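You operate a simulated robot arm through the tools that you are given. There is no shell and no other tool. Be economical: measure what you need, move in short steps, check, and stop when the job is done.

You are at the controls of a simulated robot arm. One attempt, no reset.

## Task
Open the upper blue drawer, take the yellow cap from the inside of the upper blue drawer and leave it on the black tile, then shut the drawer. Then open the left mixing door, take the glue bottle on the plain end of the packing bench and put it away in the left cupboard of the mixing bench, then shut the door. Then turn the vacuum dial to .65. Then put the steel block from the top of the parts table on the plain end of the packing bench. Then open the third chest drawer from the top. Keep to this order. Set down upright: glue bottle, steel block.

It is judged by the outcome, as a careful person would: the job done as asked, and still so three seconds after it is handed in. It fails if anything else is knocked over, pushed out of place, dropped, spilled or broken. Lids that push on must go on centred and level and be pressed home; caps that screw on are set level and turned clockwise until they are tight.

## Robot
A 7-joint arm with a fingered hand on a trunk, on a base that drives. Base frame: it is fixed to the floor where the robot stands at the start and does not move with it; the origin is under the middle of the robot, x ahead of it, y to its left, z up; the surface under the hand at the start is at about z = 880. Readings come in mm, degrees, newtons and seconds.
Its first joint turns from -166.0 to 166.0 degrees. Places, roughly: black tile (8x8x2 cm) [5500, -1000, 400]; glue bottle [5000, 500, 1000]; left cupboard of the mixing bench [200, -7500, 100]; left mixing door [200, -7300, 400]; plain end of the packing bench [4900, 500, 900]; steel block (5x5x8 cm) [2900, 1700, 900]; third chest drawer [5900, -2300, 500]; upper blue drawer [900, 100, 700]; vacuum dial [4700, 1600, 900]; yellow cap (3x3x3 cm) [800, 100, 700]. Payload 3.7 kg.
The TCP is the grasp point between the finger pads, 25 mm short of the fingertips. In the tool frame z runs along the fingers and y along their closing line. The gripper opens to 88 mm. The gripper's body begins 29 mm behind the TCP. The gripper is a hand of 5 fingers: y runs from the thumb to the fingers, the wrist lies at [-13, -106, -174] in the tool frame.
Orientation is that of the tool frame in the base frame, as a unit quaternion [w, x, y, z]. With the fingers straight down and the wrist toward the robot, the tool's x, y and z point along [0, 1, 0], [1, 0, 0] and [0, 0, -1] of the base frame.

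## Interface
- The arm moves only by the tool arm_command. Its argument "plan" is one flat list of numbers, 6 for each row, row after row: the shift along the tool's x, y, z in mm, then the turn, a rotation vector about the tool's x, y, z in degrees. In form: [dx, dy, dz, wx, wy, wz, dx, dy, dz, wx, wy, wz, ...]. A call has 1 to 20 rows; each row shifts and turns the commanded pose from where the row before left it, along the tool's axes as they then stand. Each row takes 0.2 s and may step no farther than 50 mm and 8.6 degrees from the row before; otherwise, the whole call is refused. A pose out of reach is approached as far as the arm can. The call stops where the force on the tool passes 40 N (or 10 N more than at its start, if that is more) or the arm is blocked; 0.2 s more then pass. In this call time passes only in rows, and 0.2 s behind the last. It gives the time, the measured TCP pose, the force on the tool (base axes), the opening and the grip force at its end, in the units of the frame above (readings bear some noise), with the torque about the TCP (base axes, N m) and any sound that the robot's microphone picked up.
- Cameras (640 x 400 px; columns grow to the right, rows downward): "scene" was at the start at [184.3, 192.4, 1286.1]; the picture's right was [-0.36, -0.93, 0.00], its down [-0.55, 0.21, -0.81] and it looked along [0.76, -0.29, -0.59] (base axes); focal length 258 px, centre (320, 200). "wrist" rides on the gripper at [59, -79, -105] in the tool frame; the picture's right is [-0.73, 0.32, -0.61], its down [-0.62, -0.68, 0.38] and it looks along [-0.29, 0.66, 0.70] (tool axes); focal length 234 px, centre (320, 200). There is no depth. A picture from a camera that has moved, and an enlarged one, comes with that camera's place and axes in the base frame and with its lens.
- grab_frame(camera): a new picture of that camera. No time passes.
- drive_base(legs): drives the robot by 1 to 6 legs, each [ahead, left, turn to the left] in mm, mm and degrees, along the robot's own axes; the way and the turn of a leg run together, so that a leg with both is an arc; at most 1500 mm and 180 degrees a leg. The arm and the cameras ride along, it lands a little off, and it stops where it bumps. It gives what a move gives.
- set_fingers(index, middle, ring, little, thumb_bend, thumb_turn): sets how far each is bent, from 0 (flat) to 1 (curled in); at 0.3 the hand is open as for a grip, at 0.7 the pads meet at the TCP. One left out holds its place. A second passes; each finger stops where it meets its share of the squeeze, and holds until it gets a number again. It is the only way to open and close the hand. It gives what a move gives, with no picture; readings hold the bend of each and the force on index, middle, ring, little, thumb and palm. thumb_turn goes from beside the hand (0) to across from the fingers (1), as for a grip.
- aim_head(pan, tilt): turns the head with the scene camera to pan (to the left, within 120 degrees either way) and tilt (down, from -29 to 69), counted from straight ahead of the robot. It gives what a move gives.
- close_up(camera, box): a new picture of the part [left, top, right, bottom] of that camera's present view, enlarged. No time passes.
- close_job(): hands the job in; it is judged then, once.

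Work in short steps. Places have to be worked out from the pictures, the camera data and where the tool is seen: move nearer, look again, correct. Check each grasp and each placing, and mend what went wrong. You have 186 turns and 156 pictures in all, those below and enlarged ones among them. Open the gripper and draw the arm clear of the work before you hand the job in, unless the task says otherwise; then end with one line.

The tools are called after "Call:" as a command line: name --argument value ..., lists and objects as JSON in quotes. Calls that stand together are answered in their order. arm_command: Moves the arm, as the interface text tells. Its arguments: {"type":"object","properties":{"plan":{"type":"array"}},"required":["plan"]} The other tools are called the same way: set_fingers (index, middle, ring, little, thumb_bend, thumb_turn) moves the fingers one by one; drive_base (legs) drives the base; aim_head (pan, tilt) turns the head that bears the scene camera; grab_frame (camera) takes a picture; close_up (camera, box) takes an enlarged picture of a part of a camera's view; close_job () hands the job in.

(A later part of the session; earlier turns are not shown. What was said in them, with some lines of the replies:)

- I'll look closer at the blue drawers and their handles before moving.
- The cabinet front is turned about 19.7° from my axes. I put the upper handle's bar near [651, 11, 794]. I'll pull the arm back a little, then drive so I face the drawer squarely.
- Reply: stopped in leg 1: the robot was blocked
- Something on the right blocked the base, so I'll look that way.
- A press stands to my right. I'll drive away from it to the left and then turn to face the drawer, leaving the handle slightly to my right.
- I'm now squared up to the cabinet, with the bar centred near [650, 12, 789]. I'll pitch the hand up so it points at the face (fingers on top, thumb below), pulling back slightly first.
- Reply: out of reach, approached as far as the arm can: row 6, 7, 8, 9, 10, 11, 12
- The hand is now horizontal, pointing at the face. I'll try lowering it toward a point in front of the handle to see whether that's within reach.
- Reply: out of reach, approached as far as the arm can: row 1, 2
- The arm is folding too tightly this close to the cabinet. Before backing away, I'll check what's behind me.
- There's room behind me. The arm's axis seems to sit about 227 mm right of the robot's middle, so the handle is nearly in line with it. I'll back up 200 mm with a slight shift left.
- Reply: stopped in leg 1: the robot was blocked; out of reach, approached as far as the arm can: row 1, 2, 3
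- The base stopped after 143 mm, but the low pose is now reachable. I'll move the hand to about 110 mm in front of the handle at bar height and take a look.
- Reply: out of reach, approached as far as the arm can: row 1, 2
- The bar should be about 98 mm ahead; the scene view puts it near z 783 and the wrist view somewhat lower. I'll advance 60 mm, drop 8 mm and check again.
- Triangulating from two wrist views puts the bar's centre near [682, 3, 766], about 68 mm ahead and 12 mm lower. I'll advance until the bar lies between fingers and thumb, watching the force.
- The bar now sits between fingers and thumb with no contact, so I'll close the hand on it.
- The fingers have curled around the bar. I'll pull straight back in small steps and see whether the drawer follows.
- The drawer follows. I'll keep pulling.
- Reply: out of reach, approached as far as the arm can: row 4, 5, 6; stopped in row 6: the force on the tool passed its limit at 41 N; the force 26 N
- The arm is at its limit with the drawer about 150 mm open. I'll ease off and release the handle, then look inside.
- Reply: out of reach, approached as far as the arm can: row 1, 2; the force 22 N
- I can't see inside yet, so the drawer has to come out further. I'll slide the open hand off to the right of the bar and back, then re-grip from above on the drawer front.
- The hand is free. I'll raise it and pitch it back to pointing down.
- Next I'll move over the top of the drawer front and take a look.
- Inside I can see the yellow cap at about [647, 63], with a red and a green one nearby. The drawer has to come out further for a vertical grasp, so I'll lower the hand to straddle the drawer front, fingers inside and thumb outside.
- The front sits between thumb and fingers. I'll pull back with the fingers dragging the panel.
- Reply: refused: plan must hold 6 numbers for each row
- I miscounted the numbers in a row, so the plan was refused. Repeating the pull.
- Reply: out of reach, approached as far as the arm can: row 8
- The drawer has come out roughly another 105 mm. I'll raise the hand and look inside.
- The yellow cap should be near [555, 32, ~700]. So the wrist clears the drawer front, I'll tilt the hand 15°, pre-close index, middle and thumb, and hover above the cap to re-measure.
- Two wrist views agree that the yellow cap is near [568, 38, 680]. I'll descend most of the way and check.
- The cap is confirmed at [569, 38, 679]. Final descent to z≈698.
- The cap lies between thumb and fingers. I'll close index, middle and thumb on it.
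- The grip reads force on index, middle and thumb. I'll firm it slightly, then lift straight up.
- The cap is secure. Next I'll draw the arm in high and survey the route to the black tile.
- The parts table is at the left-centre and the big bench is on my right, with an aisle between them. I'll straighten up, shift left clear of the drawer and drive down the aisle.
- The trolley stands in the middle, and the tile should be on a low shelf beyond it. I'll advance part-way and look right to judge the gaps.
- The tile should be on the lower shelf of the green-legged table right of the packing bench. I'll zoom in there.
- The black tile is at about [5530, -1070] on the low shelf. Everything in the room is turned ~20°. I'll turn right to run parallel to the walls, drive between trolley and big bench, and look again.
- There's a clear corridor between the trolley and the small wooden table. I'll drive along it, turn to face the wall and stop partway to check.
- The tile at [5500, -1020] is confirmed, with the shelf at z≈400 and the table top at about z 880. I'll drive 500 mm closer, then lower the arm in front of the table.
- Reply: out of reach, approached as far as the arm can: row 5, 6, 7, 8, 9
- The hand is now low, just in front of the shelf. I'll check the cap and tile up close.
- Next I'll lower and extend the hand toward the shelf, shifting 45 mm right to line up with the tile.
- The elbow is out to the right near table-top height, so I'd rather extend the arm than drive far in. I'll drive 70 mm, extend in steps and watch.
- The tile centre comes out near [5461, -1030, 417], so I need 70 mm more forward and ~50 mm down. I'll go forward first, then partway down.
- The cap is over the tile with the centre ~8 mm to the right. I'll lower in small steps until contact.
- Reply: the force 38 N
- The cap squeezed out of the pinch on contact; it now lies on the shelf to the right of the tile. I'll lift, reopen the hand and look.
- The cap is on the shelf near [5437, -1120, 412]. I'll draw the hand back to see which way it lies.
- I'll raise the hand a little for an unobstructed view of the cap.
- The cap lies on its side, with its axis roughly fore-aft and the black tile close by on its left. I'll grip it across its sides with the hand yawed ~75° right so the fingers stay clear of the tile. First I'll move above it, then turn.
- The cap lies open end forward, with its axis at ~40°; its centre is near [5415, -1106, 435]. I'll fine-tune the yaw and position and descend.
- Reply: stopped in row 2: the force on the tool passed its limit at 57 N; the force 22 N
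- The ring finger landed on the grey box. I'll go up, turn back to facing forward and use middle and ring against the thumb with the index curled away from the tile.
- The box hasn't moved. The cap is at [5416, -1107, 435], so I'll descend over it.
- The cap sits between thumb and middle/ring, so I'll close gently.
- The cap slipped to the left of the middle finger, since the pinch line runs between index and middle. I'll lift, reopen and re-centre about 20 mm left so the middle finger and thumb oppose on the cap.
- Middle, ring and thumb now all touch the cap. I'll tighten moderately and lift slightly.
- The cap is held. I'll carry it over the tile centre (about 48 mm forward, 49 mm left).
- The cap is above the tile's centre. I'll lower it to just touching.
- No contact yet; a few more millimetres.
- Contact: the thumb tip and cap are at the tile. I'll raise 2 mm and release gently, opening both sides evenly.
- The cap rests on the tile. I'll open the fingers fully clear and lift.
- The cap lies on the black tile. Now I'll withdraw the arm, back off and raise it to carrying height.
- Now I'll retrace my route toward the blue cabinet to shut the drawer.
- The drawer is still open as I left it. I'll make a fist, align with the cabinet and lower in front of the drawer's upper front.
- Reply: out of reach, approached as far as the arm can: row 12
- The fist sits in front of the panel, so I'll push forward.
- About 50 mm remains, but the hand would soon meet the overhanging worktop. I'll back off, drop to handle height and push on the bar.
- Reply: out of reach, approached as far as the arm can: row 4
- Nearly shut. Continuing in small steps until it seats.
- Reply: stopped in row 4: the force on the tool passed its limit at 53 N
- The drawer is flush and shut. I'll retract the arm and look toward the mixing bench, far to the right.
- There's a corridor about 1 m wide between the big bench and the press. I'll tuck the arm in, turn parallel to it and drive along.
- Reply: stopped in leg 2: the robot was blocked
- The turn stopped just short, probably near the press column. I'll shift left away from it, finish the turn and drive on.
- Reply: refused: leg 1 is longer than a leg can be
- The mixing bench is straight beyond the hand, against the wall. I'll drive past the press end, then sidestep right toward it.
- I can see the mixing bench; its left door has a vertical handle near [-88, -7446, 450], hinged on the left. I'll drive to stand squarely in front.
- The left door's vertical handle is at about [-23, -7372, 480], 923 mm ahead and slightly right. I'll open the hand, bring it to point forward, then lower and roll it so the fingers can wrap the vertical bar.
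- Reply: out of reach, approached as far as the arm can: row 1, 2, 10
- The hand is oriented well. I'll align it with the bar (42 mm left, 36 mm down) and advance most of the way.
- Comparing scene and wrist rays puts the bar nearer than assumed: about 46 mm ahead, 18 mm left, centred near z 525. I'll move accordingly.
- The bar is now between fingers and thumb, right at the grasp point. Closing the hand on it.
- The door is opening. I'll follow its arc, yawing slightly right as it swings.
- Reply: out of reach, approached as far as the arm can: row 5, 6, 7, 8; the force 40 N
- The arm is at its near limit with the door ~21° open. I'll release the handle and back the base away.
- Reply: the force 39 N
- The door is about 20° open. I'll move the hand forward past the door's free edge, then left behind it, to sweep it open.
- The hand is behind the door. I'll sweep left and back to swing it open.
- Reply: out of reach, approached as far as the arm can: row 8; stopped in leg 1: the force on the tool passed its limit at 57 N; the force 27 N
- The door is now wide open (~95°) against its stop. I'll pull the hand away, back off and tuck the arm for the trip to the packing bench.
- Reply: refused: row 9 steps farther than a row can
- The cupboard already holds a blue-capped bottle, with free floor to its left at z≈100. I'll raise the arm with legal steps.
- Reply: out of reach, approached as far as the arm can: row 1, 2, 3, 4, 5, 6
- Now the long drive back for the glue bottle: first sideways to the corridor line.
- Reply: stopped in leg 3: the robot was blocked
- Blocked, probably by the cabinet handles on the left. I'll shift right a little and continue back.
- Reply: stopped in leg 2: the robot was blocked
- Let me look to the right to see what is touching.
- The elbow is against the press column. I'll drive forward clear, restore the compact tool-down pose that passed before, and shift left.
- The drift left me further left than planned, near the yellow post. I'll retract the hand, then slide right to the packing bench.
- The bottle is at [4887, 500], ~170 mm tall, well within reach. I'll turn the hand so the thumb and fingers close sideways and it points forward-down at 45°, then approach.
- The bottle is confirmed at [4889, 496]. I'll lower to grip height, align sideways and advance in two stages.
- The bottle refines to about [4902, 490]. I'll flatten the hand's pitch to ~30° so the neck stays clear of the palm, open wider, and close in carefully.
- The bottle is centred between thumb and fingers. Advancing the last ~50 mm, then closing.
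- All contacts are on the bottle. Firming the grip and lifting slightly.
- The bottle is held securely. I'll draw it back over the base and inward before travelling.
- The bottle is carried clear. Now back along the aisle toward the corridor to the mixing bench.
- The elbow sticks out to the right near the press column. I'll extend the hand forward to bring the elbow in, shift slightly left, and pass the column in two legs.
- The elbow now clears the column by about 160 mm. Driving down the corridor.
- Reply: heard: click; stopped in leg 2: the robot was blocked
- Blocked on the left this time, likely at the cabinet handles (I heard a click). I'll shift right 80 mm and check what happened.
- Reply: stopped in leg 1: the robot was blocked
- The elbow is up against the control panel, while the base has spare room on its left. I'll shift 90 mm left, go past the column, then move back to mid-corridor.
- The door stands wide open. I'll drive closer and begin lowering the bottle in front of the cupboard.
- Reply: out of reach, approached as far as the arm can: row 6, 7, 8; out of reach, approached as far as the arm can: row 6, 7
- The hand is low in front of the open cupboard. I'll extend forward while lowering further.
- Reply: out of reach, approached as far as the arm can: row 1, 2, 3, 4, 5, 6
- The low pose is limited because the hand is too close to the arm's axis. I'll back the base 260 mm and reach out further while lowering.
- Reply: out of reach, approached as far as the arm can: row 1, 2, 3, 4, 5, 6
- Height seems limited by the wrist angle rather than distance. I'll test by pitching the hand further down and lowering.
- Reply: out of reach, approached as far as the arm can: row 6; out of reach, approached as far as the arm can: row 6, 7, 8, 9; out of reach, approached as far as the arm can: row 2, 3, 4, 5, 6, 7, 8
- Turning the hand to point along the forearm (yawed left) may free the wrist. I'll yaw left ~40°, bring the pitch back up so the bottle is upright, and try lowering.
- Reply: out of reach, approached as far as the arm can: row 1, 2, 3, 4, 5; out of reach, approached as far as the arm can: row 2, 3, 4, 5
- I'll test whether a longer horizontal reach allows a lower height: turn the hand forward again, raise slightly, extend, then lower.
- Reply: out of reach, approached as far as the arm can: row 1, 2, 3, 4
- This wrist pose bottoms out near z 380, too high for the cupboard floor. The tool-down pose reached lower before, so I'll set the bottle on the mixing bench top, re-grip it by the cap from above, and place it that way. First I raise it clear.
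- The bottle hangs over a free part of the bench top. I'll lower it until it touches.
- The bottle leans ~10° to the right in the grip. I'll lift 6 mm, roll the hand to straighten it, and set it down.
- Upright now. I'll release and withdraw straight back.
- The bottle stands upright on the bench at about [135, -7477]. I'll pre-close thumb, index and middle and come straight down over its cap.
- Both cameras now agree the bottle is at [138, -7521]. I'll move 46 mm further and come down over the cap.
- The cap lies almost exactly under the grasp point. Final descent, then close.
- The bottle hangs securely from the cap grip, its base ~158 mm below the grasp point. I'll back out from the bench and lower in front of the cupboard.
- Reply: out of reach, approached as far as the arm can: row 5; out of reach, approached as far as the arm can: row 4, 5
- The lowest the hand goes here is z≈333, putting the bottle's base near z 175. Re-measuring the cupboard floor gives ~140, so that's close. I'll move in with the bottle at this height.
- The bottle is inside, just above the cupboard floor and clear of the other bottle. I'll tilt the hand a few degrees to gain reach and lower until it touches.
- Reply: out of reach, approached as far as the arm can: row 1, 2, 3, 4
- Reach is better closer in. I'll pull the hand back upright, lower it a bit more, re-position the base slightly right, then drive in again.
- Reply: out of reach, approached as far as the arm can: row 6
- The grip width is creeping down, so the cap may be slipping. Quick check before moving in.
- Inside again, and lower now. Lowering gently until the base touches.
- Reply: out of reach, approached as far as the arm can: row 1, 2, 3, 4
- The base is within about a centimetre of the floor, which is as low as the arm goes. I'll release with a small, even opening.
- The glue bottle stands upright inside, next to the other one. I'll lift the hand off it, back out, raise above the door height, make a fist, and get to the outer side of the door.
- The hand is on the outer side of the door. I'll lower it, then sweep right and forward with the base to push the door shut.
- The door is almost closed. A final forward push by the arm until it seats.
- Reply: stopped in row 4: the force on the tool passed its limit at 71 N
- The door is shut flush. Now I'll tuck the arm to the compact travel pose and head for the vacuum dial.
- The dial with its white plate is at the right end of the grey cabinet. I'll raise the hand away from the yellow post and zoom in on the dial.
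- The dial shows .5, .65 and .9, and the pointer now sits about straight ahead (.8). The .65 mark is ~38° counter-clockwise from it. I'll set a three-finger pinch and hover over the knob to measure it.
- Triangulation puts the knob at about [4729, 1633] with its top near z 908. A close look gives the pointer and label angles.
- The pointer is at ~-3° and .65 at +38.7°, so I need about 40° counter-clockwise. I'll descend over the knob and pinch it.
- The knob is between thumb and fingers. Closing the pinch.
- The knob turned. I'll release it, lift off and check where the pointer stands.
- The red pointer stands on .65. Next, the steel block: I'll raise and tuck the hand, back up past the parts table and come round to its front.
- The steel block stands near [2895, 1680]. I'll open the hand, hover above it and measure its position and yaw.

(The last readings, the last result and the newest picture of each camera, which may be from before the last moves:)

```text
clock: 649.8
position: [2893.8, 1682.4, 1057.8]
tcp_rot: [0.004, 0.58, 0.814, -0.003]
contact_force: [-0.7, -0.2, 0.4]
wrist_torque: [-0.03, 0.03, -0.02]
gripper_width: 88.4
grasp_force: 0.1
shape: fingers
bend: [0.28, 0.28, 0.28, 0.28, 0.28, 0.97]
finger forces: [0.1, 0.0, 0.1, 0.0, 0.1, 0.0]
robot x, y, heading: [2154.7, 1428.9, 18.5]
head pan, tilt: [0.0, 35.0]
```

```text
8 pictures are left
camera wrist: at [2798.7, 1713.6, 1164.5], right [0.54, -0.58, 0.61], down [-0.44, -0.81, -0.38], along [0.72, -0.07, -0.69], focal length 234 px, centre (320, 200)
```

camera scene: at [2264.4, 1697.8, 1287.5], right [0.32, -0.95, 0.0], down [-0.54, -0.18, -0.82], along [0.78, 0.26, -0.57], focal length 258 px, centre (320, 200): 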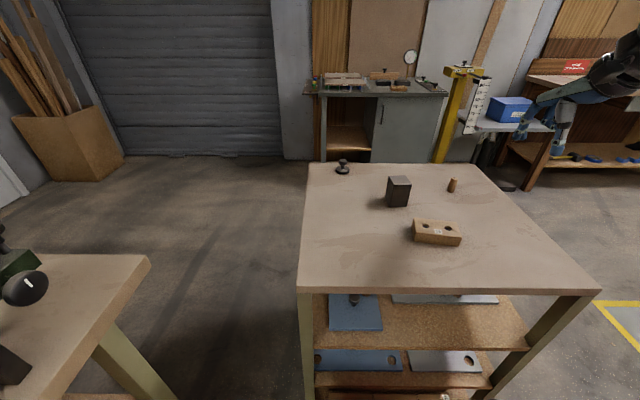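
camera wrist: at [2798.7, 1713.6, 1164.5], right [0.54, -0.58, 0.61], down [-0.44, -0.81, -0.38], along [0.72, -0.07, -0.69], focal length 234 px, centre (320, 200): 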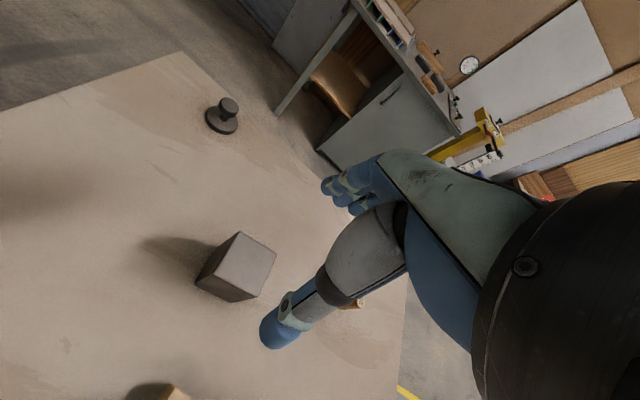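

The block's top is at [2901, 1686, 935], turned to ~25°. I'll align, descend and grip it with all fingers.

Call:
arm_command --plan '[0, 8, 0, 0, 0, -6, 0, 0, 40, 0, 0, 0, 0, 0, 40, 0, 0, 0, 0, 0, 35, 0, 0, 0, 0, 0, 20, 0, 0, 0, 0, 0, 9, 0, 0, 0]'

Call:
set_fingers --index 0.6 --middle 0.6 --ring 0.6 --little 0.6 --thumb_bend 0.6

Call:
set_fingers --index 0.75 --middle 0.75 --ring 0.75 --little 0.75 --thumb_bend 0.8

Call:
arm_command --plan '[0, 0, -10, 0, 0, 0, 0, 0, -20, 0, 0, 0]'

```text
clock: 651.2
position: [2900.1, 1680.0, 914.5]
tcp_rot: [0.002, 0.537, 0.843, -0.003]
contact_force: [-0.5, -0.1, 1.1]
wrist_torque: [0.0, 0.01, -0.02]
gripper_width: 88.7
grasp_force: 0.0
shape: fingers
bend: [0.28, 0.28, 0.28, 0.28, 0.28, 0.97]
finger forces: [0.1, 0.0, 0.0, 0.0, 0.1, 0.0]
robot x, y, heading: [2153.0, 1428.3, 18.8]
head pan, tilt: [0.0, 35.0]
```

```text
clock: 652.2
position: [2901.1, 1680.1, 914.5]
tcp_rot: [0.002, 0.537, 0.843, -0.002]
contact_force: [5.4, 2.5, 1.4]
wrist_torque: [0.07, -0.08, -0.05]
gripper_width: 45.2
grasp_force: 18.1
shape: fingers
bend: [0.48, 0.52, 0.6, 0.6, 0.52, 1.0]
finger forces: [14.0, 5.8, 0.2, 0.1, 14.9, 0.0]
robot x, y, heading: [2157.2, 1424.7, 18.5]
head pan, tilt: [0.0, 35.0]
```

```text
clock: 653.2
position: [2899.1, 1678.9, 914.2]
tcp_rot: [0.003, 0.537, 0.844, -0.002]
contact_force: [-1.8, -2.9, 0.0]
wrist_torque: [-0.03, -0.08, 0.01]
gripper_width: 42.6
grasp_force: 21.9
shape: fingers
bend: [0.43, 0.53, 0.74, 0.75, 0.58, 1.0]
finger forces: [10.9, 8.1, 2.3, 0.0, 23.6, 0.0]
robot x, y, heading: [2154.7, 1425.0, 18.5]
head pan, tilt: [0.0, 35.0]
```

```text
clock: 653.8
position: [2898.7, 1679.6, 942.4]
tcp_rot: [0.002, 0.537, 0.844, -0.003]
contact_force: [-0.4, 0.0, -11.5]
wrist_torque: [-0.1, -0.02, 0.04]
gripper_width: 42.6
grasp_force: 21.4
shape: fingers
bend: [0.42, 0.52, 0.74, 0.75, 0.58, 1.0]
finger forces: [11.9, 8.1, 1.7, 0.0, 21.1, 0.1]
robot x, y, heading: [2160.3, 1427.0, 18.7]
head pan, tilt: [0.0, 35.0]
```

The block is lifted (about 11.5 N). I'll raise it further, tuck it in and drive to the packing bench.

Call:
arm_command --plan '[0, 0, -40, 0, 0, 0, 0, 0, -40, 0, 0, 0, 0, -30, -35, 0, 0, 0, 0, -40, -20, 0, 0, 0, 0, -40, -10, 0, 0, 0]'

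Call:
drive_base --legs '[[0, 0, 1], [0, -860, 0], [0, 0, 1.5], [1450, 0, 0]]'

```text
clock: 655.0
position: [2800.1, 1635.0, 1087.2]
tcp_rot: [0.001, 0.537, 0.843, -0.003]
contact_force: [1.8, 1.0, -12.4]
wrist_torque: [-0.1, -0.04, -0.02]
gripper_width: 42.9
grasp_force: 21.0
shape: fingers
bend: [0.42, 0.52, 0.75, 0.75, 0.59, 1.0]
finger forces: [11.9, 8.0, 1.4, 0.0, 20.6, 0.0]
robot x, y, heading: [2158.4, 1428.1, 18.6]
head pan, tilt: [0.0, 35.0]
```

```text
clock: 667.0
position: [4447.8, 1341.8, 1087.6]
tcp_rot: [0.004, 0.536, 0.844, -0.002]
contact_force: [0.3, -0.3, -11.9]
wrist_torque: [-0.11, 0.0, 0.02]
gripper_width: 42.6
grasp_force: 21.1
shape: fingers
bend: [0.42, 0.52, 0.75, 0.75, 0.59, 1.0]
finger forces: [11.9, 8.1, 1.3, 0.0, 20.7, 0.1]
robot x, y, heading: [3803.1, 1129.3, 18.7]
head pan, tilt: [0.0, 35.0]
```

I'm close to the yellow post, so I'll raise and retract slightly, then slide right to the plain end of the packing bench.

Call:
arm_command --plan '[0, -35, -25, 0, 0, 0, 0, -35, -15, 0, 0, 0]'

Call:
drive_base --legs '[[0, 0, 1.5], [40, -710, 0]]'

Call:
aim_head --pan -12 --tilt 30

Call:
grab_frame --camera "scene"

```text
clock: 667.6
position: [4385.5, 1314.1, 1128.8]
tcp_rot: [0.002, 0.537, 0.844, -0.003]
contact_force: [0.4, -0.4, -12.9]
wrist_torque: [-0.06, -0.03, -0.03]
gripper_width: 42.8
grasp_force: 20.0
shape: fingers
bend: [0.42, 0.52, 0.75, 0.75, 0.59, 1.0]
finger forces: [11.8, 7.8, 1.3, 0.0, 20.2, 0.0]
robot x, y, heading: [3811.0, 1132.0, 18.6]
head pan, tilt: [0.0, 35.0]
```

```text
clock: 671.8
position: [4656.9, 696.1, 1128.9]
tcp_rot: [0.003, 0.526, 0.85, -0.003]
contact_force: [-0.6, -0.6, -12.3]
wrist_torque: [-0.09, -0.04, -0.01]
gripper_width: 42.8
grasp_force: 20.3
shape: fingers
bend: [0.42, 0.52, 0.75, 0.75, 0.59, 1.0]
finger forces: [11.7, 7.9, 1.1, 0.0, 20.3, 0.0]
robot x, y, heading: [4079.1, 503.4, 19.9]
head pan, tilt: [0.0, 35.0]
```

```text
clock: 672.5
position: [4656.3, 696.1, 1129.2]
tcp_rot: [0.002, 0.526, 0.851, -0.002]
contact_force: [-0.1, -0.1, -11.0]
wrist_torque: [-0.09, -0.03, 0.02]
gripper_width: 42.5
grasp_force: 20.2
shape: fingers
bend: [0.42, 0.52, 0.75, 0.75, 0.59, 1.0]
finger forces: [11.8, 7.9, 1.2, 0.1, 20.4, 0.0]
robot x, y, heading: [4082.5, 499.4, 20.0]
head pan, tilt: [-12.0, 30.0]
```

```text
7 pictures are left
camera scene: at [4189.2, 757.8, 1295.2], right [0.14, -0.99, 0.0], down [-0.5, -0.07, -0.87], along [0.86, 0.12, -0.5], focal length 258 px, centre (320, 200)
```

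scene: 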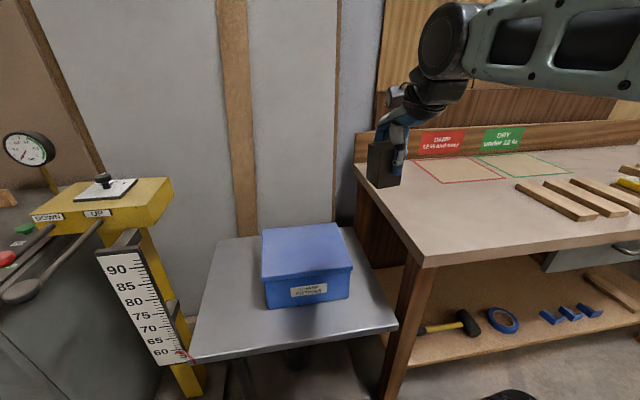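

The block is upright in the grip. I'll carry it over the plain end, where the glue stood, and lower it near the surface.

Call:
arm_command --plan '[-45, 19, 0, 0, 0, 0, -45, 19, 0, 0, 0, 0, -45, 19, 0, 0, 0, 0, -45, 19, 0, 0, 0, 0, -45, 19, 0, 0, 0, 0, -45, 19, 0, 0, 0, 0, 0, 0, 40, 0, 0, 0, 0, 0, 40, 0, 0, 0, 0, 0, 40, 0, 0, 0, 0, 0, 40, 0, 0, 0, 0, 0, 12, 0, 0, 0]'

Call:
close_up --camera "scene" --box '[360, 130, 520, 230]'

```text
clock: 674.9
position: [4879.4, 504.6, 957.1]
tcp_rot: [0.003, 0.526, 0.851, -0.004]
contact_force: [-0.9, -1.1, -11.1]
wrist_torque: [-0.06, -0.03, -0.01]
gripper_width: 42.6
grasp_force: 19.9
shape: fingers
bend: [0.42, 0.52, 0.75, 0.75, 0.59, 1.0]
finger forces: [11.4, 7.7, 1.0, 0.0, 19.6, 0.0]
robot x, y, heading: [4081.8, 500.6, 20.2]
head pan, tilt: [-12.0, 30.0]
```

```text
4.00 times, centred on (440, 180) of scene
camera zoom: at [4189.3, 757.6, 1295.3], right [0.14, -0.99, 0.0], down [-0.5, -0.07, -0.87], along [0.86, 0.12, -0.5], focal length 1034 px, centre (-160, 280)
```

zoom: 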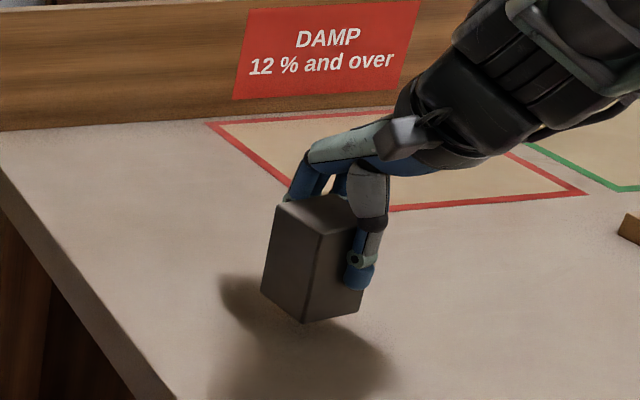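

Just above the surface, in the plain area. Lowering to contact.

Call:
arm_command --plan '[0, 0, 4, 0, 0, 0, 0, 0, 4, 0, 0, 0, 0, 0, 3, 0, 0, 0]'

```text
clock: 675.7
position: [4880.4, 505.0, 949.2]
tcp_rot: [0.003, 0.526, 0.85, -0.002]
contact_force: [-0.2, -0.5, -12.1]
wrist_torque: [-0.1, -0.04, 0.02]
gripper_width: 42.4
grasp_force: 19.8
shape: fingers
bend: [0.42, 0.52, 0.75, 0.75, 0.59, 1.0]
finger forces: [11.4, 7.8, 1.1, 0.0, 19.3, 0.0]
robot x, y, heading: [4079.6, 502.0, 20.5]
head pan, tilt: [-12.0, 30.0]
```

Call:
arm_command --plan '[0, 0, 3, 0, 0, 0, 0, 0, 3, 0, 0, 0, 0, 0, 3, 0, 0, 0]'

```text
clock: 676.5
position: [4880.6, 502.8, 940.8]
tcp_rot: [0.002, 0.526, 0.85, -0.003]
contact_force: [-0.2, -0.3, -12.4]
wrist_torque: [-0.06, -0.03, -0.01]
gripper_width: 42.5
grasp_force: 19.8
shape: fingers
bend: [0.42, 0.52, 0.75, 0.75, 0.59, 1.0]
finger forces: [11.4, 7.8, 1.1, 0.0, 19.4, 0.0]
robot x, y, heading: [4080.4, 497.8, 20.0]
head pan, tilt: [-12.0, 30.0]
```

Call:
arm_command --plan '[0, 0, 2, 0, 0, 0, 0, 0, 2, 0, 0, 0, 0, 0, 2, 0, 0, 0, 0, 0, 2, 0, 0, 0]'

```text
clock: 677.5
position: [4879.6, 503.5, 934.8]
tcp_rot: [0.005, 0.527, 0.85, -0.001]
contact_force: [1.1, -0.6, 20.6]
wrist_torque: [0.13, 0.01, -0.01]
gripper_width: 42.6
grasp_force: 22.6
shape: fingers
bend: [0.42, 0.52, 0.75, 0.75, 0.6, 1.0]
finger forces: [14.2, 8.6, 1.7, 0.0, 21.1, 0.0]
robot x, y, heading: [4077.2, 502.5, 20.2]
head pan, tilt: [-12.0, 30.0]
```

Firm contact. Releasing evenly and lifting straight up.

Call:
set_fingers --index 0.36 --middle 0.42 --ring 0.42 --little 0.42 --thumb_bend 0.46

Call:
set_fingers --index 0.26 --middle 0.26 --ring 0.26 --little 0.26 --thumb_bend 0.28

Call:
arm_command --plan '[0, 0, -20, 0, 0, 0, 0, 0, -30, 0, 0, 0, 0, 0, -40, 0, 0, 0, 0, 0, -40, 0, 0, 0, 0, -40, -20, 0, 0, 0, 0, -40, 0, 0, 0, 0, 0, -40, 0, 0, 0, 0, 0, -40, 0, 0, 0, 0]'

Call:
close_up --camera "scene" --box '[360, 130, 520, 230]'

```text
clock: 678.5
position: [4880.1, 503.9, 931.6]
tcp_rot: [0.003, 0.526, 0.85, -0.003]
contact_force: [-1.6, -1.3, 1.9]
wrist_torque: [0.01, -0.05, -0.02]
gripper_width: 63.3
grasp_force: 2.4
shape: fingers
bend: [0.35, 0.42, 0.42, 0.42, 0.46, 1.0]
finger forces: [1.9, 0.1, 0.0, 0.0, 2.9, 0.0]
robot x, y, heading: [4079.7, 504.4, 19.8]
head pan, tilt: [-12.0, 30.0]
```

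```text
clock: 679.5
position: [4878.5, 502.5, 931.3]
tcp_rot: [0.003, 0.526, 0.851, -0.002]
contact_force: [-0.4, 0.6, 0.3]
wrist_torque: [0.0, 0.01, 0.0]
gripper_width: 90.6
grasp_force: 0.1
shape: fingers
bend: [0.26, 0.26, 0.26, 0.26, 0.28, 0.97]
finger forces: [0.1, 0.0, 0.0, 0.0, 0.0, 0.1]
robot x, y, heading: [4079.8, 497.9, 20.3]
head pan, tilt: [-12.0, 30.0]
```

```text
clock: 681.3
position: [4734.8, 432.3, 1080.0]
tcp_rot: [0.002, 0.527, 0.85, -0.004]
contact_force: [0.5, -1.1, -0.2]
wrist_torque: [0.0, 0.02, 0.01]
gripper_width: 91.0
grasp_force: 0.1
shape: fingers
bend: [0.26, 0.26, 0.26, 0.26, 0.28, 0.97]
finger forces: [0.0, 0.0, 0.0, 0.0, 0.0, 0.1]
robot x, y, heading: [4081.4, 505.6, 20.2]
head pan, tilt: [-12.0, 30.0]
```

```text
4.00 times, centred on (440, 180) of scene
camera zoom: at [4189.2, 757.8, 1295.3], right [0.14, -0.99, 0.0], down [-0.5, -0.07, -0.87], along [0.86, 0.12, -0.5], focal length 1034 px, centre (-160, 280)
```

zoom: 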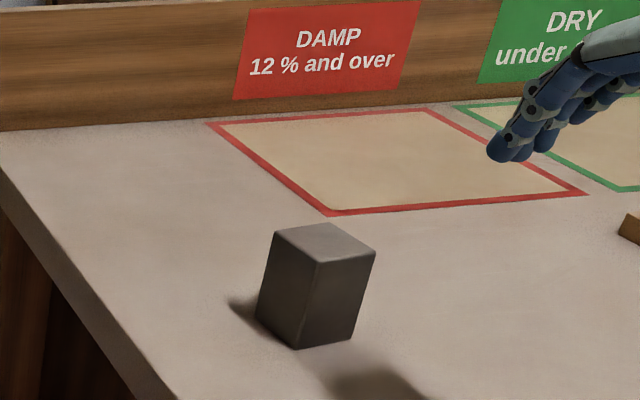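

The steel block stands upright on the plain end. Last job: the chest's third drawer. I'll tuck the arm and slide right behind the trolley.

Call:
arm_command --plan '[0, -40, -10, 0, 0, 0, 0, -40, -10, 0, 0, 4, 0, 0, 0, 0, 0, 4]'

Call:
drive_base --legs '[[0, 0, 0.4], [10, -850, 0], [0, 0, 1.2], [10, -850, 0], [0, 0, 1.2]]'

```text
clock: 682.1
position: [4663.3, 397.4, 1100.6]
tcp_rot: [0.003, 0.586, 0.81, -0.002]
contact_force: [0.5, 0.2, 0.0]
wrist_torque: [0.01, -0.02, 0.01]
gripper_width: 91.0
grasp_force: 0.1
shape: fingers
bend: [0.26, 0.26, 0.26, 0.26, 0.28, 0.97]
finger forces: [0.1, 0.1, 0.0, 0.0, 0.0, 0.1]
robot x, y, heading: [4078.4, 502.3, 20.1]
head pan, tilt: [-12.0, 30.0]
```

```text
clock: 691.7
position: [5335.9, -1112.7, 1100.3]
tcp_rot: [0.004, 0.549, 0.836, -0.002]
contact_force: [1.1, 0.2, -1.2]
wrist_torque: [0.0, -0.01, 0.01]
gripper_width: 91.0
grasp_force: 0.1
shape: fingers
bend: [0.26, 0.26, 0.26, 0.26, 0.28, 0.97]
finger forces: [0.0, 0.1, 0.0, 0.0, 0.0, 0.1]
robot x, y, heading: [4742.8, -1060.0, 25.1]
head pan, tilt: [-12.0, 30.0]
```

Call:
drive_base --legs '[[-190, 0, 0], [0, 0, -5.4]]'

Call:
aim_head --pan -62 --tilt 25

Call:
grab_frame --camera "scene"

```text
clock: 693.8
position: [5158.9, -1246.9, 1100.7]
tcp_rot: [0.003, 0.587, 0.81, -0.003]
contact_force: [-0.5, -0.1, -0.1]
wrist_torque: [-0.03, 0.04, -0.05]
gripper_width: 90.9
grasp_force: 0.1
shape: fingers
bend: [0.26, 0.26, 0.26, 0.26, 0.28, 0.97]
finger forces: [0.1, 0.0, 0.0, 0.0, 0.0, 0.1]
robot x, y, heading: [4574.9, -1136.0, 19.6]
head pan, tilt: [-12.0, 30.0]
```

```text
clock: 695.0
position: [5157.8, -1246.9, 1099.7]
tcp_rot: [0.002, 0.587, 0.81, -0.002]
contact_force: [0.4, -0.4, -0.6]
wrist_torque: [-0.01, -0.02, 0.01]
gripper_width: 90.9
grasp_force: 0.1
shape: fingers
bend: [0.26, 0.26, 0.26, 0.26, 0.28, 0.97]
finger forces: [0.1, 0.1, 0.0, 0.1, 0.1, 0.0]
robot x, y, heading: [4576.1, -1139.9, 19.5]
head pan, tilt: [-62.0, 25.0]
```

```text
4 pictures are left
camera scene: at [4664.8, -957.8, 1303.2], right [-0.67, -0.74, 0.0], down [-0.31, 0.28, -0.91], along [0.67, -0.61, -0.42], focal length 258 px, centre (320, 200)
```

scene: 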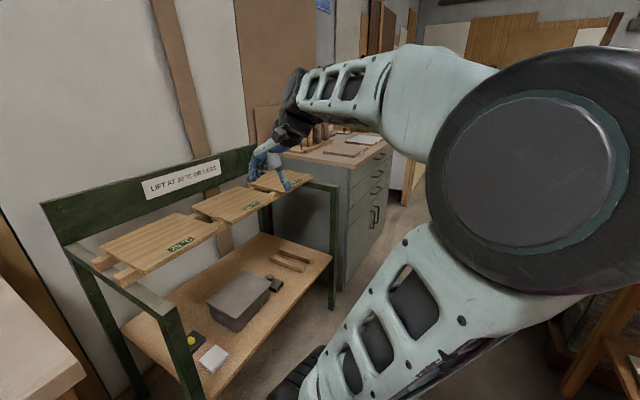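

The cap is still on its tile. I'll zoom in on the chest to count its drawers.

Call:
close_up --camera "scene" --box '[322, 125, 418, 245]'

```text
3.33 times, centred on (370, 185) of scene
camera zoom: at [4664.8, -957.8, 1303.2], right [-0.67, -0.74, 0.0], down [-0.31, 0.28, -0.91], along [0.67, -0.61, -0.42], focal length 862 px, centre (153, 250)
```

zoom: 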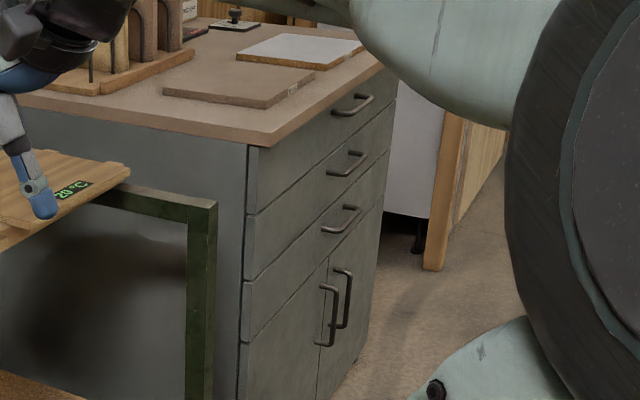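

Three drawers with doors below, and the third handle sits at z≈560. I'll slide right to stand in front of the chest and back off a little.

Call:
drive_base --legs '[[50, 0, 0], [0, -680, 0], [0, -680, 0], [-280, 0, 0]]'

```text
clock: 704.1
position: [5521.3, -2604.3, 1100.6]
tcp_rot: [0.003, 0.599, 0.801, -0.002]
contact_force: [0.4, -0.1, -0.2]
wrist_torque: [-0.03, -0.01, -0.01]
gripper_width: 91.1
grasp_force: 0.1
shape: fingers
bend: [0.26, 0.26, 0.26, 0.26, 0.28, 0.97]
finger forces: [0.0, 0.1, 0.1, 0.1, 0.0, 0.0]
robot x, y, heading: [4942.4, -2480.2, 18.1]
head pan, tilt: [-62.0, 25.0]
stopped in leg 4: the robot was blocked; the commanded pose is now the measured one
```

There's no room to back up here, so I'll stand further left and reach diagonally, which keeps the arm in its good range. Then I'll swing the hand right, pitch it up and lower it in front of the third drawer.

Call:
drive_base --legs '[[140, 0, 1.5], [0, 560, 0]]'

Call:
arm_command --plan '[-43, -12, 0, 0, 0, 0, -43, -12, 0, 0, 0, 0, -43, -12, 0, 0, 0, 0, -43, -12, 0, 0, 0, 0, -43, -12, 0, 0, 0, 0, -43, -12, 0, 0, 0, 0, -43, -12, 0, 0, 0, 0, -43, -12, 0, 0, 0, 0, -43, 0, 0, 0, 0, -3.2, -43, 0, 0, -8.4, 0, 0, 0, 0, 0, -8.4, 0, 0, 0, 0, 0, -8.4, 0, 0, 0, 0, 0, -8.4, 0, 0, 0, 0, 0, -8.4, 0, 0, 0, 0, 0, -8.4, 0, 0, 0, 0, 0, -8.4, 0, 0, 0, 0, 0, -8.4, 0, 0]'

```text
clock: 708.2
position: [5479.1, -2024.5, 1100.0]
tcp_rot: [0.003, 0.587, 0.809, -0.002]
contact_force: [-1.3, -0.5, -0.1]
wrist_torque: [0.0, 0.04, -0.02]
gripper_width: 91.0
grasp_force: 0.1
shape: fingers
bend: [0.26, 0.26, 0.26, 0.26, 0.28, 0.97]
finger forces: [0.1, 0.0, 0.0, 0.0, 0.0, 0.0]
robot x, y, heading: [4899.6, -1921.1, 19.9]
head pan, tilt: [-62.0, 25.0]
```

```text
clock: 711.8
position: [5523.6, -2461.7, 1104.0]
tcp_rot: [0.315, 0.468, 0.689, 0.455]
contact_force: [0.2, 0.8, 1.4]
wrist_torque: [-0.02, -0.01, 0.0]
gripper_width: 90.9
grasp_force: 0.0
shape: fingers
bend: [0.26, 0.26, 0.26, 0.26, 0.28, 0.97]
finger forces: [0.0, 0.0, 0.1, 0.0, 0.1, 0.1]
robot x, y, heading: [4896.6, -1923.3, 19.6]
head pan, tilt: [-62.0, 25.0]
```

The hand is in line with the handle. I'll lower it to handle height and take a wrist view.

Call:
set_fingers --index 0.38 --middle 0.38 --ring 0.38 --little 0.38 --thumb_bend 0.25

Call:
arm_command --plan '[0, -43, 18, 0, 0, 0, 0, -43, 18, 0, 0, 0, 0, -43, 18, 0, 0, 0, 0, -43, 18, 0, 0, 0, 0, -43, 18, 0, 0, 0, 0, -43, 18, 0, 0, 0, 0, -43, 18, 0, 0, 0, 0, -43, 18, 0, 0, 0, 0, -43, 18, 0, 0, 0, 0, -43, 18, 0, 0, 0, 0, -40, 17, 0, 0, 0]'

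Call:
aim_head --pan -40 --tilt 30

Call:
grab_frame --camera "wrist"

```text
clock: 712.8
position: [5524.2, -2462.4, 1104.3]
tcp_rot: [0.315, 0.468, 0.689, 0.454]
contact_force: [-0.8, 0.3, -0.1]
wrist_torque: [-0.01, 0.0, 0.0]
gripper_width: 79.9
grasp_force: 0.0
shape: fingers
bend: [0.38, 0.38, 0.38, 0.38, 0.25, 0.97]
finger forces: [0.1, 0.0, 0.1, 0.0, 0.0, 0.0]
robot x, y, heading: [4896.9, -1919.8, 19.8]
head pan, tilt: [-62.0, 25.0]
```

```text
clock: 715.2
position: [5526.9, -2468.9, 591.8]
tcp_rot: [0.315, 0.468, 0.689, 0.455]
contact_force: [0.5, -0.2, -0.8]
wrist_torque: [0.0, -0.01, 0.03]
gripper_width: 79.9
grasp_force: 0.1
shape: fingers
bend: [0.38, 0.38, 0.38, 0.38, 0.25, 0.97]
finger forces: [0.0, 0.0, 0.1, 0.0, 0.0, 0.0]
robot x, y, heading: [4895.4, -1919.1, 19.8]
head pan, tilt: [-62.0, 25.0]
```

```text
clock: 716.0
position: [5527.2, -2467.4, 593.4]
tcp_rot: [0.315, 0.468, 0.689, 0.455]
contact_force: [-0.8, 0.3, 0.3]
wrist_torque: [-0.01, -0.02, -0.02]
gripper_width: 79.9
grasp_force: 0.1
shape: fingers
bend: [0.38, 0.38, 0.38, 0.38, 0.25, 0.97]
finger forces: [0.1, 0.0, 0.0, 0.0, 0.0, 0.1]
robot x, y, heading: [4894.6, -1914.1, 19.6]
head pan, tilt: [-40.0, 30.0]
```

```text
2 pictures are left
camera wrist: at [5387.4, -2459.4, 561.8], right [-0.14, -0.83, 0.54], down [0.31, -0.55, -0.77], along [0.94, 0.06, 0.34], focal length 234 px, centre (320, 200)
```

wrist: 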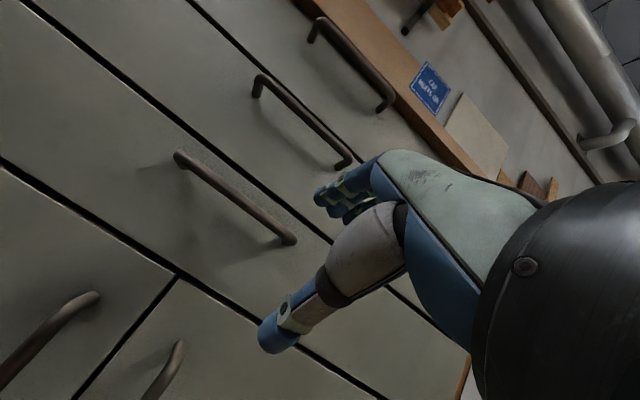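

The third handle's bar is centred near P 4495, at z≈595, with its middle 51 mm to my left. I'll align and advance so the bar comes between fingers and thumb.

Call:
arm_command --plan '[26, 0, 0, 0, 0, 0, 25, 0, 0, 0, 0, 0, 0, 10, 23, 0, 0, 0, 0, 10, 23, 0, 0, 0, 0, 10, 23, 0, 0, 0, 0, 7, 16, 0, 0, 0, 0, 4, 9, 0, 0, 0]'

Call:
grab_frame --camera "wrist"

```text
clock: 717.6
position: [5601.4, -2381.9, 594.6]
tcp_rot: [0.314, 0.469, 0.69, 0.454]
contact_force: [-0.4, 0.3, -0.2]
wrist_torque: [0.02, 0.0, 0.01]
gripper_width: 79.9
grasp_force: 0.2
shape: fingers
bend: [0.38, 0.38, 0.38, 0.38, 0.25, 0.97]
finger forces: [0.0, 0.0, 0.0, 0.0, 0.1, 0.0]
robot x, y, heading: [4895.2, -1919.6, 19.7]
head pan, tilt: [-40.0, 30.0]
```

```text
1 pictures are left
camera wrist: at [5462.1, -2372.1, 564.5], right [-0.14, -0.83, 0.54], down [0.31, -0.55, -0.77], along [0.94, 0.06, 0.34], focal length 234 px, centre (320, 200)
```

wrist: 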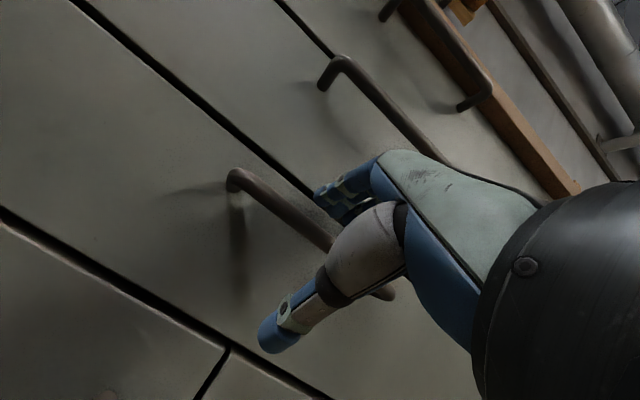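

Two views fix the bar at P 4520, z 600: 38 mm further, 5 mm up. I'll advance the last bit and close the hand on it.

Call:
arm_command --plan '[-4, 9, 8, 0, 0, 0, -4, 5, 12, 0, 0, 0, 0, 5, 12, 0, 0, 0]'

Call:
set_fingers --index 0.76 --middle 0.76 --ring 0.76 --little 0.76 --thumb_bend 0.68

Call:
arm_command --plan '[0, -4, -9, 0, 0, 0, 0, -5, -12, 0, 0, 0, 0, -5, -12, 0, 0, 0, 0, -5, -12, 0, 0, 0]'

```text
clock: 718.2
position: [5615.4, -2385.0, 600.2]
tcp_rot: [0.317, 0.471, 0.687, 0.453]
contact_force: [-9.0, -1.3, 0.2]
wrist_torque: [0.02, -0.3, 0.09]
gripper_width: 80.0
grasp_force: 4.0
shape: fingers
bend: [0.38, 0.39, 0.38, 0.38, 0.25, 0.97]
finger forces: [6.4, 1.9, 0.6, 0.1, 0.0, 0.0]
robot x, y, heading: [4900.3, -1917.8, 19.7]
head pan, tilt: [-40.0, 30.0]
stopped in row 2: the force on the tool passed its limit at 54 N (the readings are from after the stop); the commanded pose is now the measured one
```

```text
clock: 719.2
position: [5616.5, -2384.7, 602.2]
tcp_rot: [0.317, 0.469, 0.687, 0.455]
contact_force: [0.2, -2.0, 18.6]
wrist_torque: [-0.01, -1.0, 0.1]
gripper_width: 0.0
grasp_force: 19.3
shape: fingers
bend: [0.75, 0.41, 0.74, 0.75, 0.66, 1.0]
finger forces: [4.3, 21.5, 5.0, 6.2, 1.6, 0.1]
robot x, y, heading: [4892.1, -1912.9, 19.6]
head pan, tilt: [-40.0, 30.0]
```

```text
clock: 720.2
position: [5570.7, -2401.0, 602.4]
tcp_rot: [0.316, 0.469, 0.688, 0.455]
contact_force: [-1.4, 5.8, 16.6]
wrist_torque: [0.0, -0.95, 0.21]
gripper_width: 0.0
grasp_force: 17.9
shape: fingers
bend: [0.75, 0.41, 0.74, 0.75, 0.66, 1.0]
finger forces: [4.1, 20.0, 4.7, 5.4, 1.7, 0.1]
robot x, y, heading: [4896.5, -1918.6, 19.4]
head pan, tilt: [-40.0, 30.0]
```

Finger forces stayed on the bar while I moved back 47 mm, so the drawer seems to be following. I'll continue pulling.

Call:
arm_command --plan '[0, -8, -18, 0, 0, 0, 0, -8, -18, 0, 0, 0, 0, -8, -18, 0, 0, 0, 0, -8, -18, 0, 0, 0, 0, -8, -18, 0, 0, 0, 0, -8, -18, 0, 0, 0, 0, -8, -18, 0, 0, 0]'

```text
clock: 721.8
position: [5441.1, -2449.6, 601.1]
tcp_rot: [0.317, 0.469, 0.688, 0.455]
contact_force: [-7.4, 21.2, 23.7]
wrist_torque: [-0.17, -1.06, 0.54]
gripper_width: 0.0
grasp_force: 24.7
shape: fingers
bend: [0.75, 0.41, 0.74, 0.75, 0.67, 1.0]
finger forces: [4.1, 23.1, 8.2, 12.7, 1.0, 0.1]
robot x, y, heading: [4896.7, -1922.6, 19.6]
head pan, tilt: [-40.0, 30.0]
```

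About 186 mm out. A sideways load is building, so I'll ease 8 mm left and pull a bit more.

Call:
arm_command --plan '[8, 0, 0, 0, 0, 0, 1, -8, -18, 0, 0, 0, 1, -8, -18, 0, 0, 0, 1, -8, -18, 0, 0, 0, 1, -8, -18, 0, 0, 0]'

```text
clock: 723.0
position: [5364.6, -2468.3, 596.0]
tcp_rot: [0.315, 0.47, 0.688, 0.455]
contact_force: [-0.9, 0.2, -0.8]
wrist_torque: [-0.01, -0.02, -0.01]
gripper_width: 0.9
grasp_force: 0.0
shape: fingers
bend: [0.72, 0.52, 0.7, 0.76, 0.68, 1.0]
finger forces: [0.0, 0.0, 0.0, 0.0, 0.0, 0.0]
robot x, y, heading: [4894.8, -1920.6, 20.0]
head pan, tilt: [-40.0, 30.0]
```

The hand came free of the bar. I'll open the fingers, back off, raise the arm clear, and use the last picture to check the drawer.

Call:
set_fingers --index 0.3 --middle 0.3 --ring 0.3 --little 0.3 --thumb_bend 0.3

Call:
arm_command --plan '[0, -8, -20, 0, 0, 0, 0, -15, -35, 0, 0, 0, 0, -8, -20, 0, 0, 0, 0, 43, -18, 0, 0, 0, 0, 43, -18, 0, 0, 0, 0, 43, -18, 0, 0, 0, 0, 43, -18, 0, 0, 0, 0, 43, -18, 0, 0, 0, 0, 43, -18, 0, 0, 0, 0, 43, -18, 0, 0, 0, 0, 43, -18, 0, 0, 0, 0, 43, -18, 0, 0, 0, 0, 43, -18, 0, 0, 0]'

Call:
aim_head --pan -55 --tilt 35

Call:
grab_frame --camera "scene"

```text
clock: 724.0
position: [5364.6, -2469.6, 596.7]
tcp_rot: [0.316, 0.47, 0.688, 0.454]
contact_force: [-0.6, 0.0, -0.4]
wrist_torque: [-0.03, 0.05, 0.02]
gripper_width: 84.5
grasp_force: 0.1
shape: fingers
bend: [0.3, 0.3, 0.3, 0.3, 0.3, 0.98]
finger forces: [0.0, 0.0, 0.0, 0.0, 0.0, 0.0]
robot x, y, heading: [4894.5, -1919.6, 19.9]
head pan, tilt: [-40.0, 30.0]
```

```text
clock: 726.8
position: [5289.5, -2492.6, 1058.3]
tcp_rot: [0.317, 0.471, 0.687, 0.453]
contact_force: [-0.3, -0.4, -0.4]
wrist_torque: [0.0, 0.01, 0.02]
gripper_width: 84.3
grasp_force: 0.1
shape: fingers
bend: [0.3, 0.3, 0.3, 0.3, 0.3, 0.98]
finger forces: [0.1, 0.0, 0.1, 0.1, 0.1, 0.0]
robot x, y, heading: [4892.1, -1919.5, 19.3]
head pan, tilt: [-40.0, 30.0]
```

```text
clock: 727.6
position: [5290.1, -2492.0, 1057.3]
tcp_rot: [0.317, 0.47, 0.687, 0.454]
contact_force: [0.0, -0.5, -0.3]
wrist_torque: [-0.01, -0.02, 0.02]
gripper_width: 84.3
grasp_force: 0.0
shape: fingers
bend: [0.3, 0.3, 0.3, 0.3, 0.3, 0.98]
finger forces: [0.0, 0.0, 0.0, 0.0, 0.1, 0.0]
robot x, y, heading: [4896.0, -1919.4, 19.5]
head pan, tilt: [-55.0, 35.0]
```

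```text
0 pictures are left
camera scene: at [4988.7, -1725.2, 1287.5], right [-0.58, -0.82, 0.0], down [-0.47, 0.33, -0.82], along [0.67, -0.47, -0.57], focal length 258 px, centre (320, 200)
```

scene: 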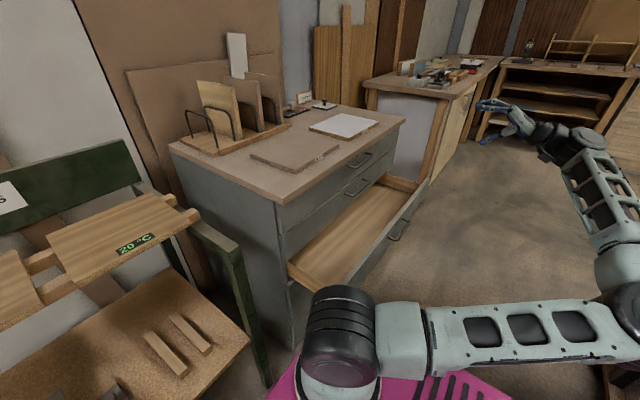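

The last picture shows the third chest drawer standing open, the first two shut, and the hand empty and clear. Every step is done, so I'm handing the job in.

Call:
close_job

```text
The job is handed in.
```

I carried out every step in the order you gave and handed the job in. The yellow cap slipped out once and now lies on its side on the black tile. The glue bottle dropped about a centimetre into the cupboard but stands upright. I heard a click when the robot bumped something beside the press, and I couldn't tell whether it pressed a button there.
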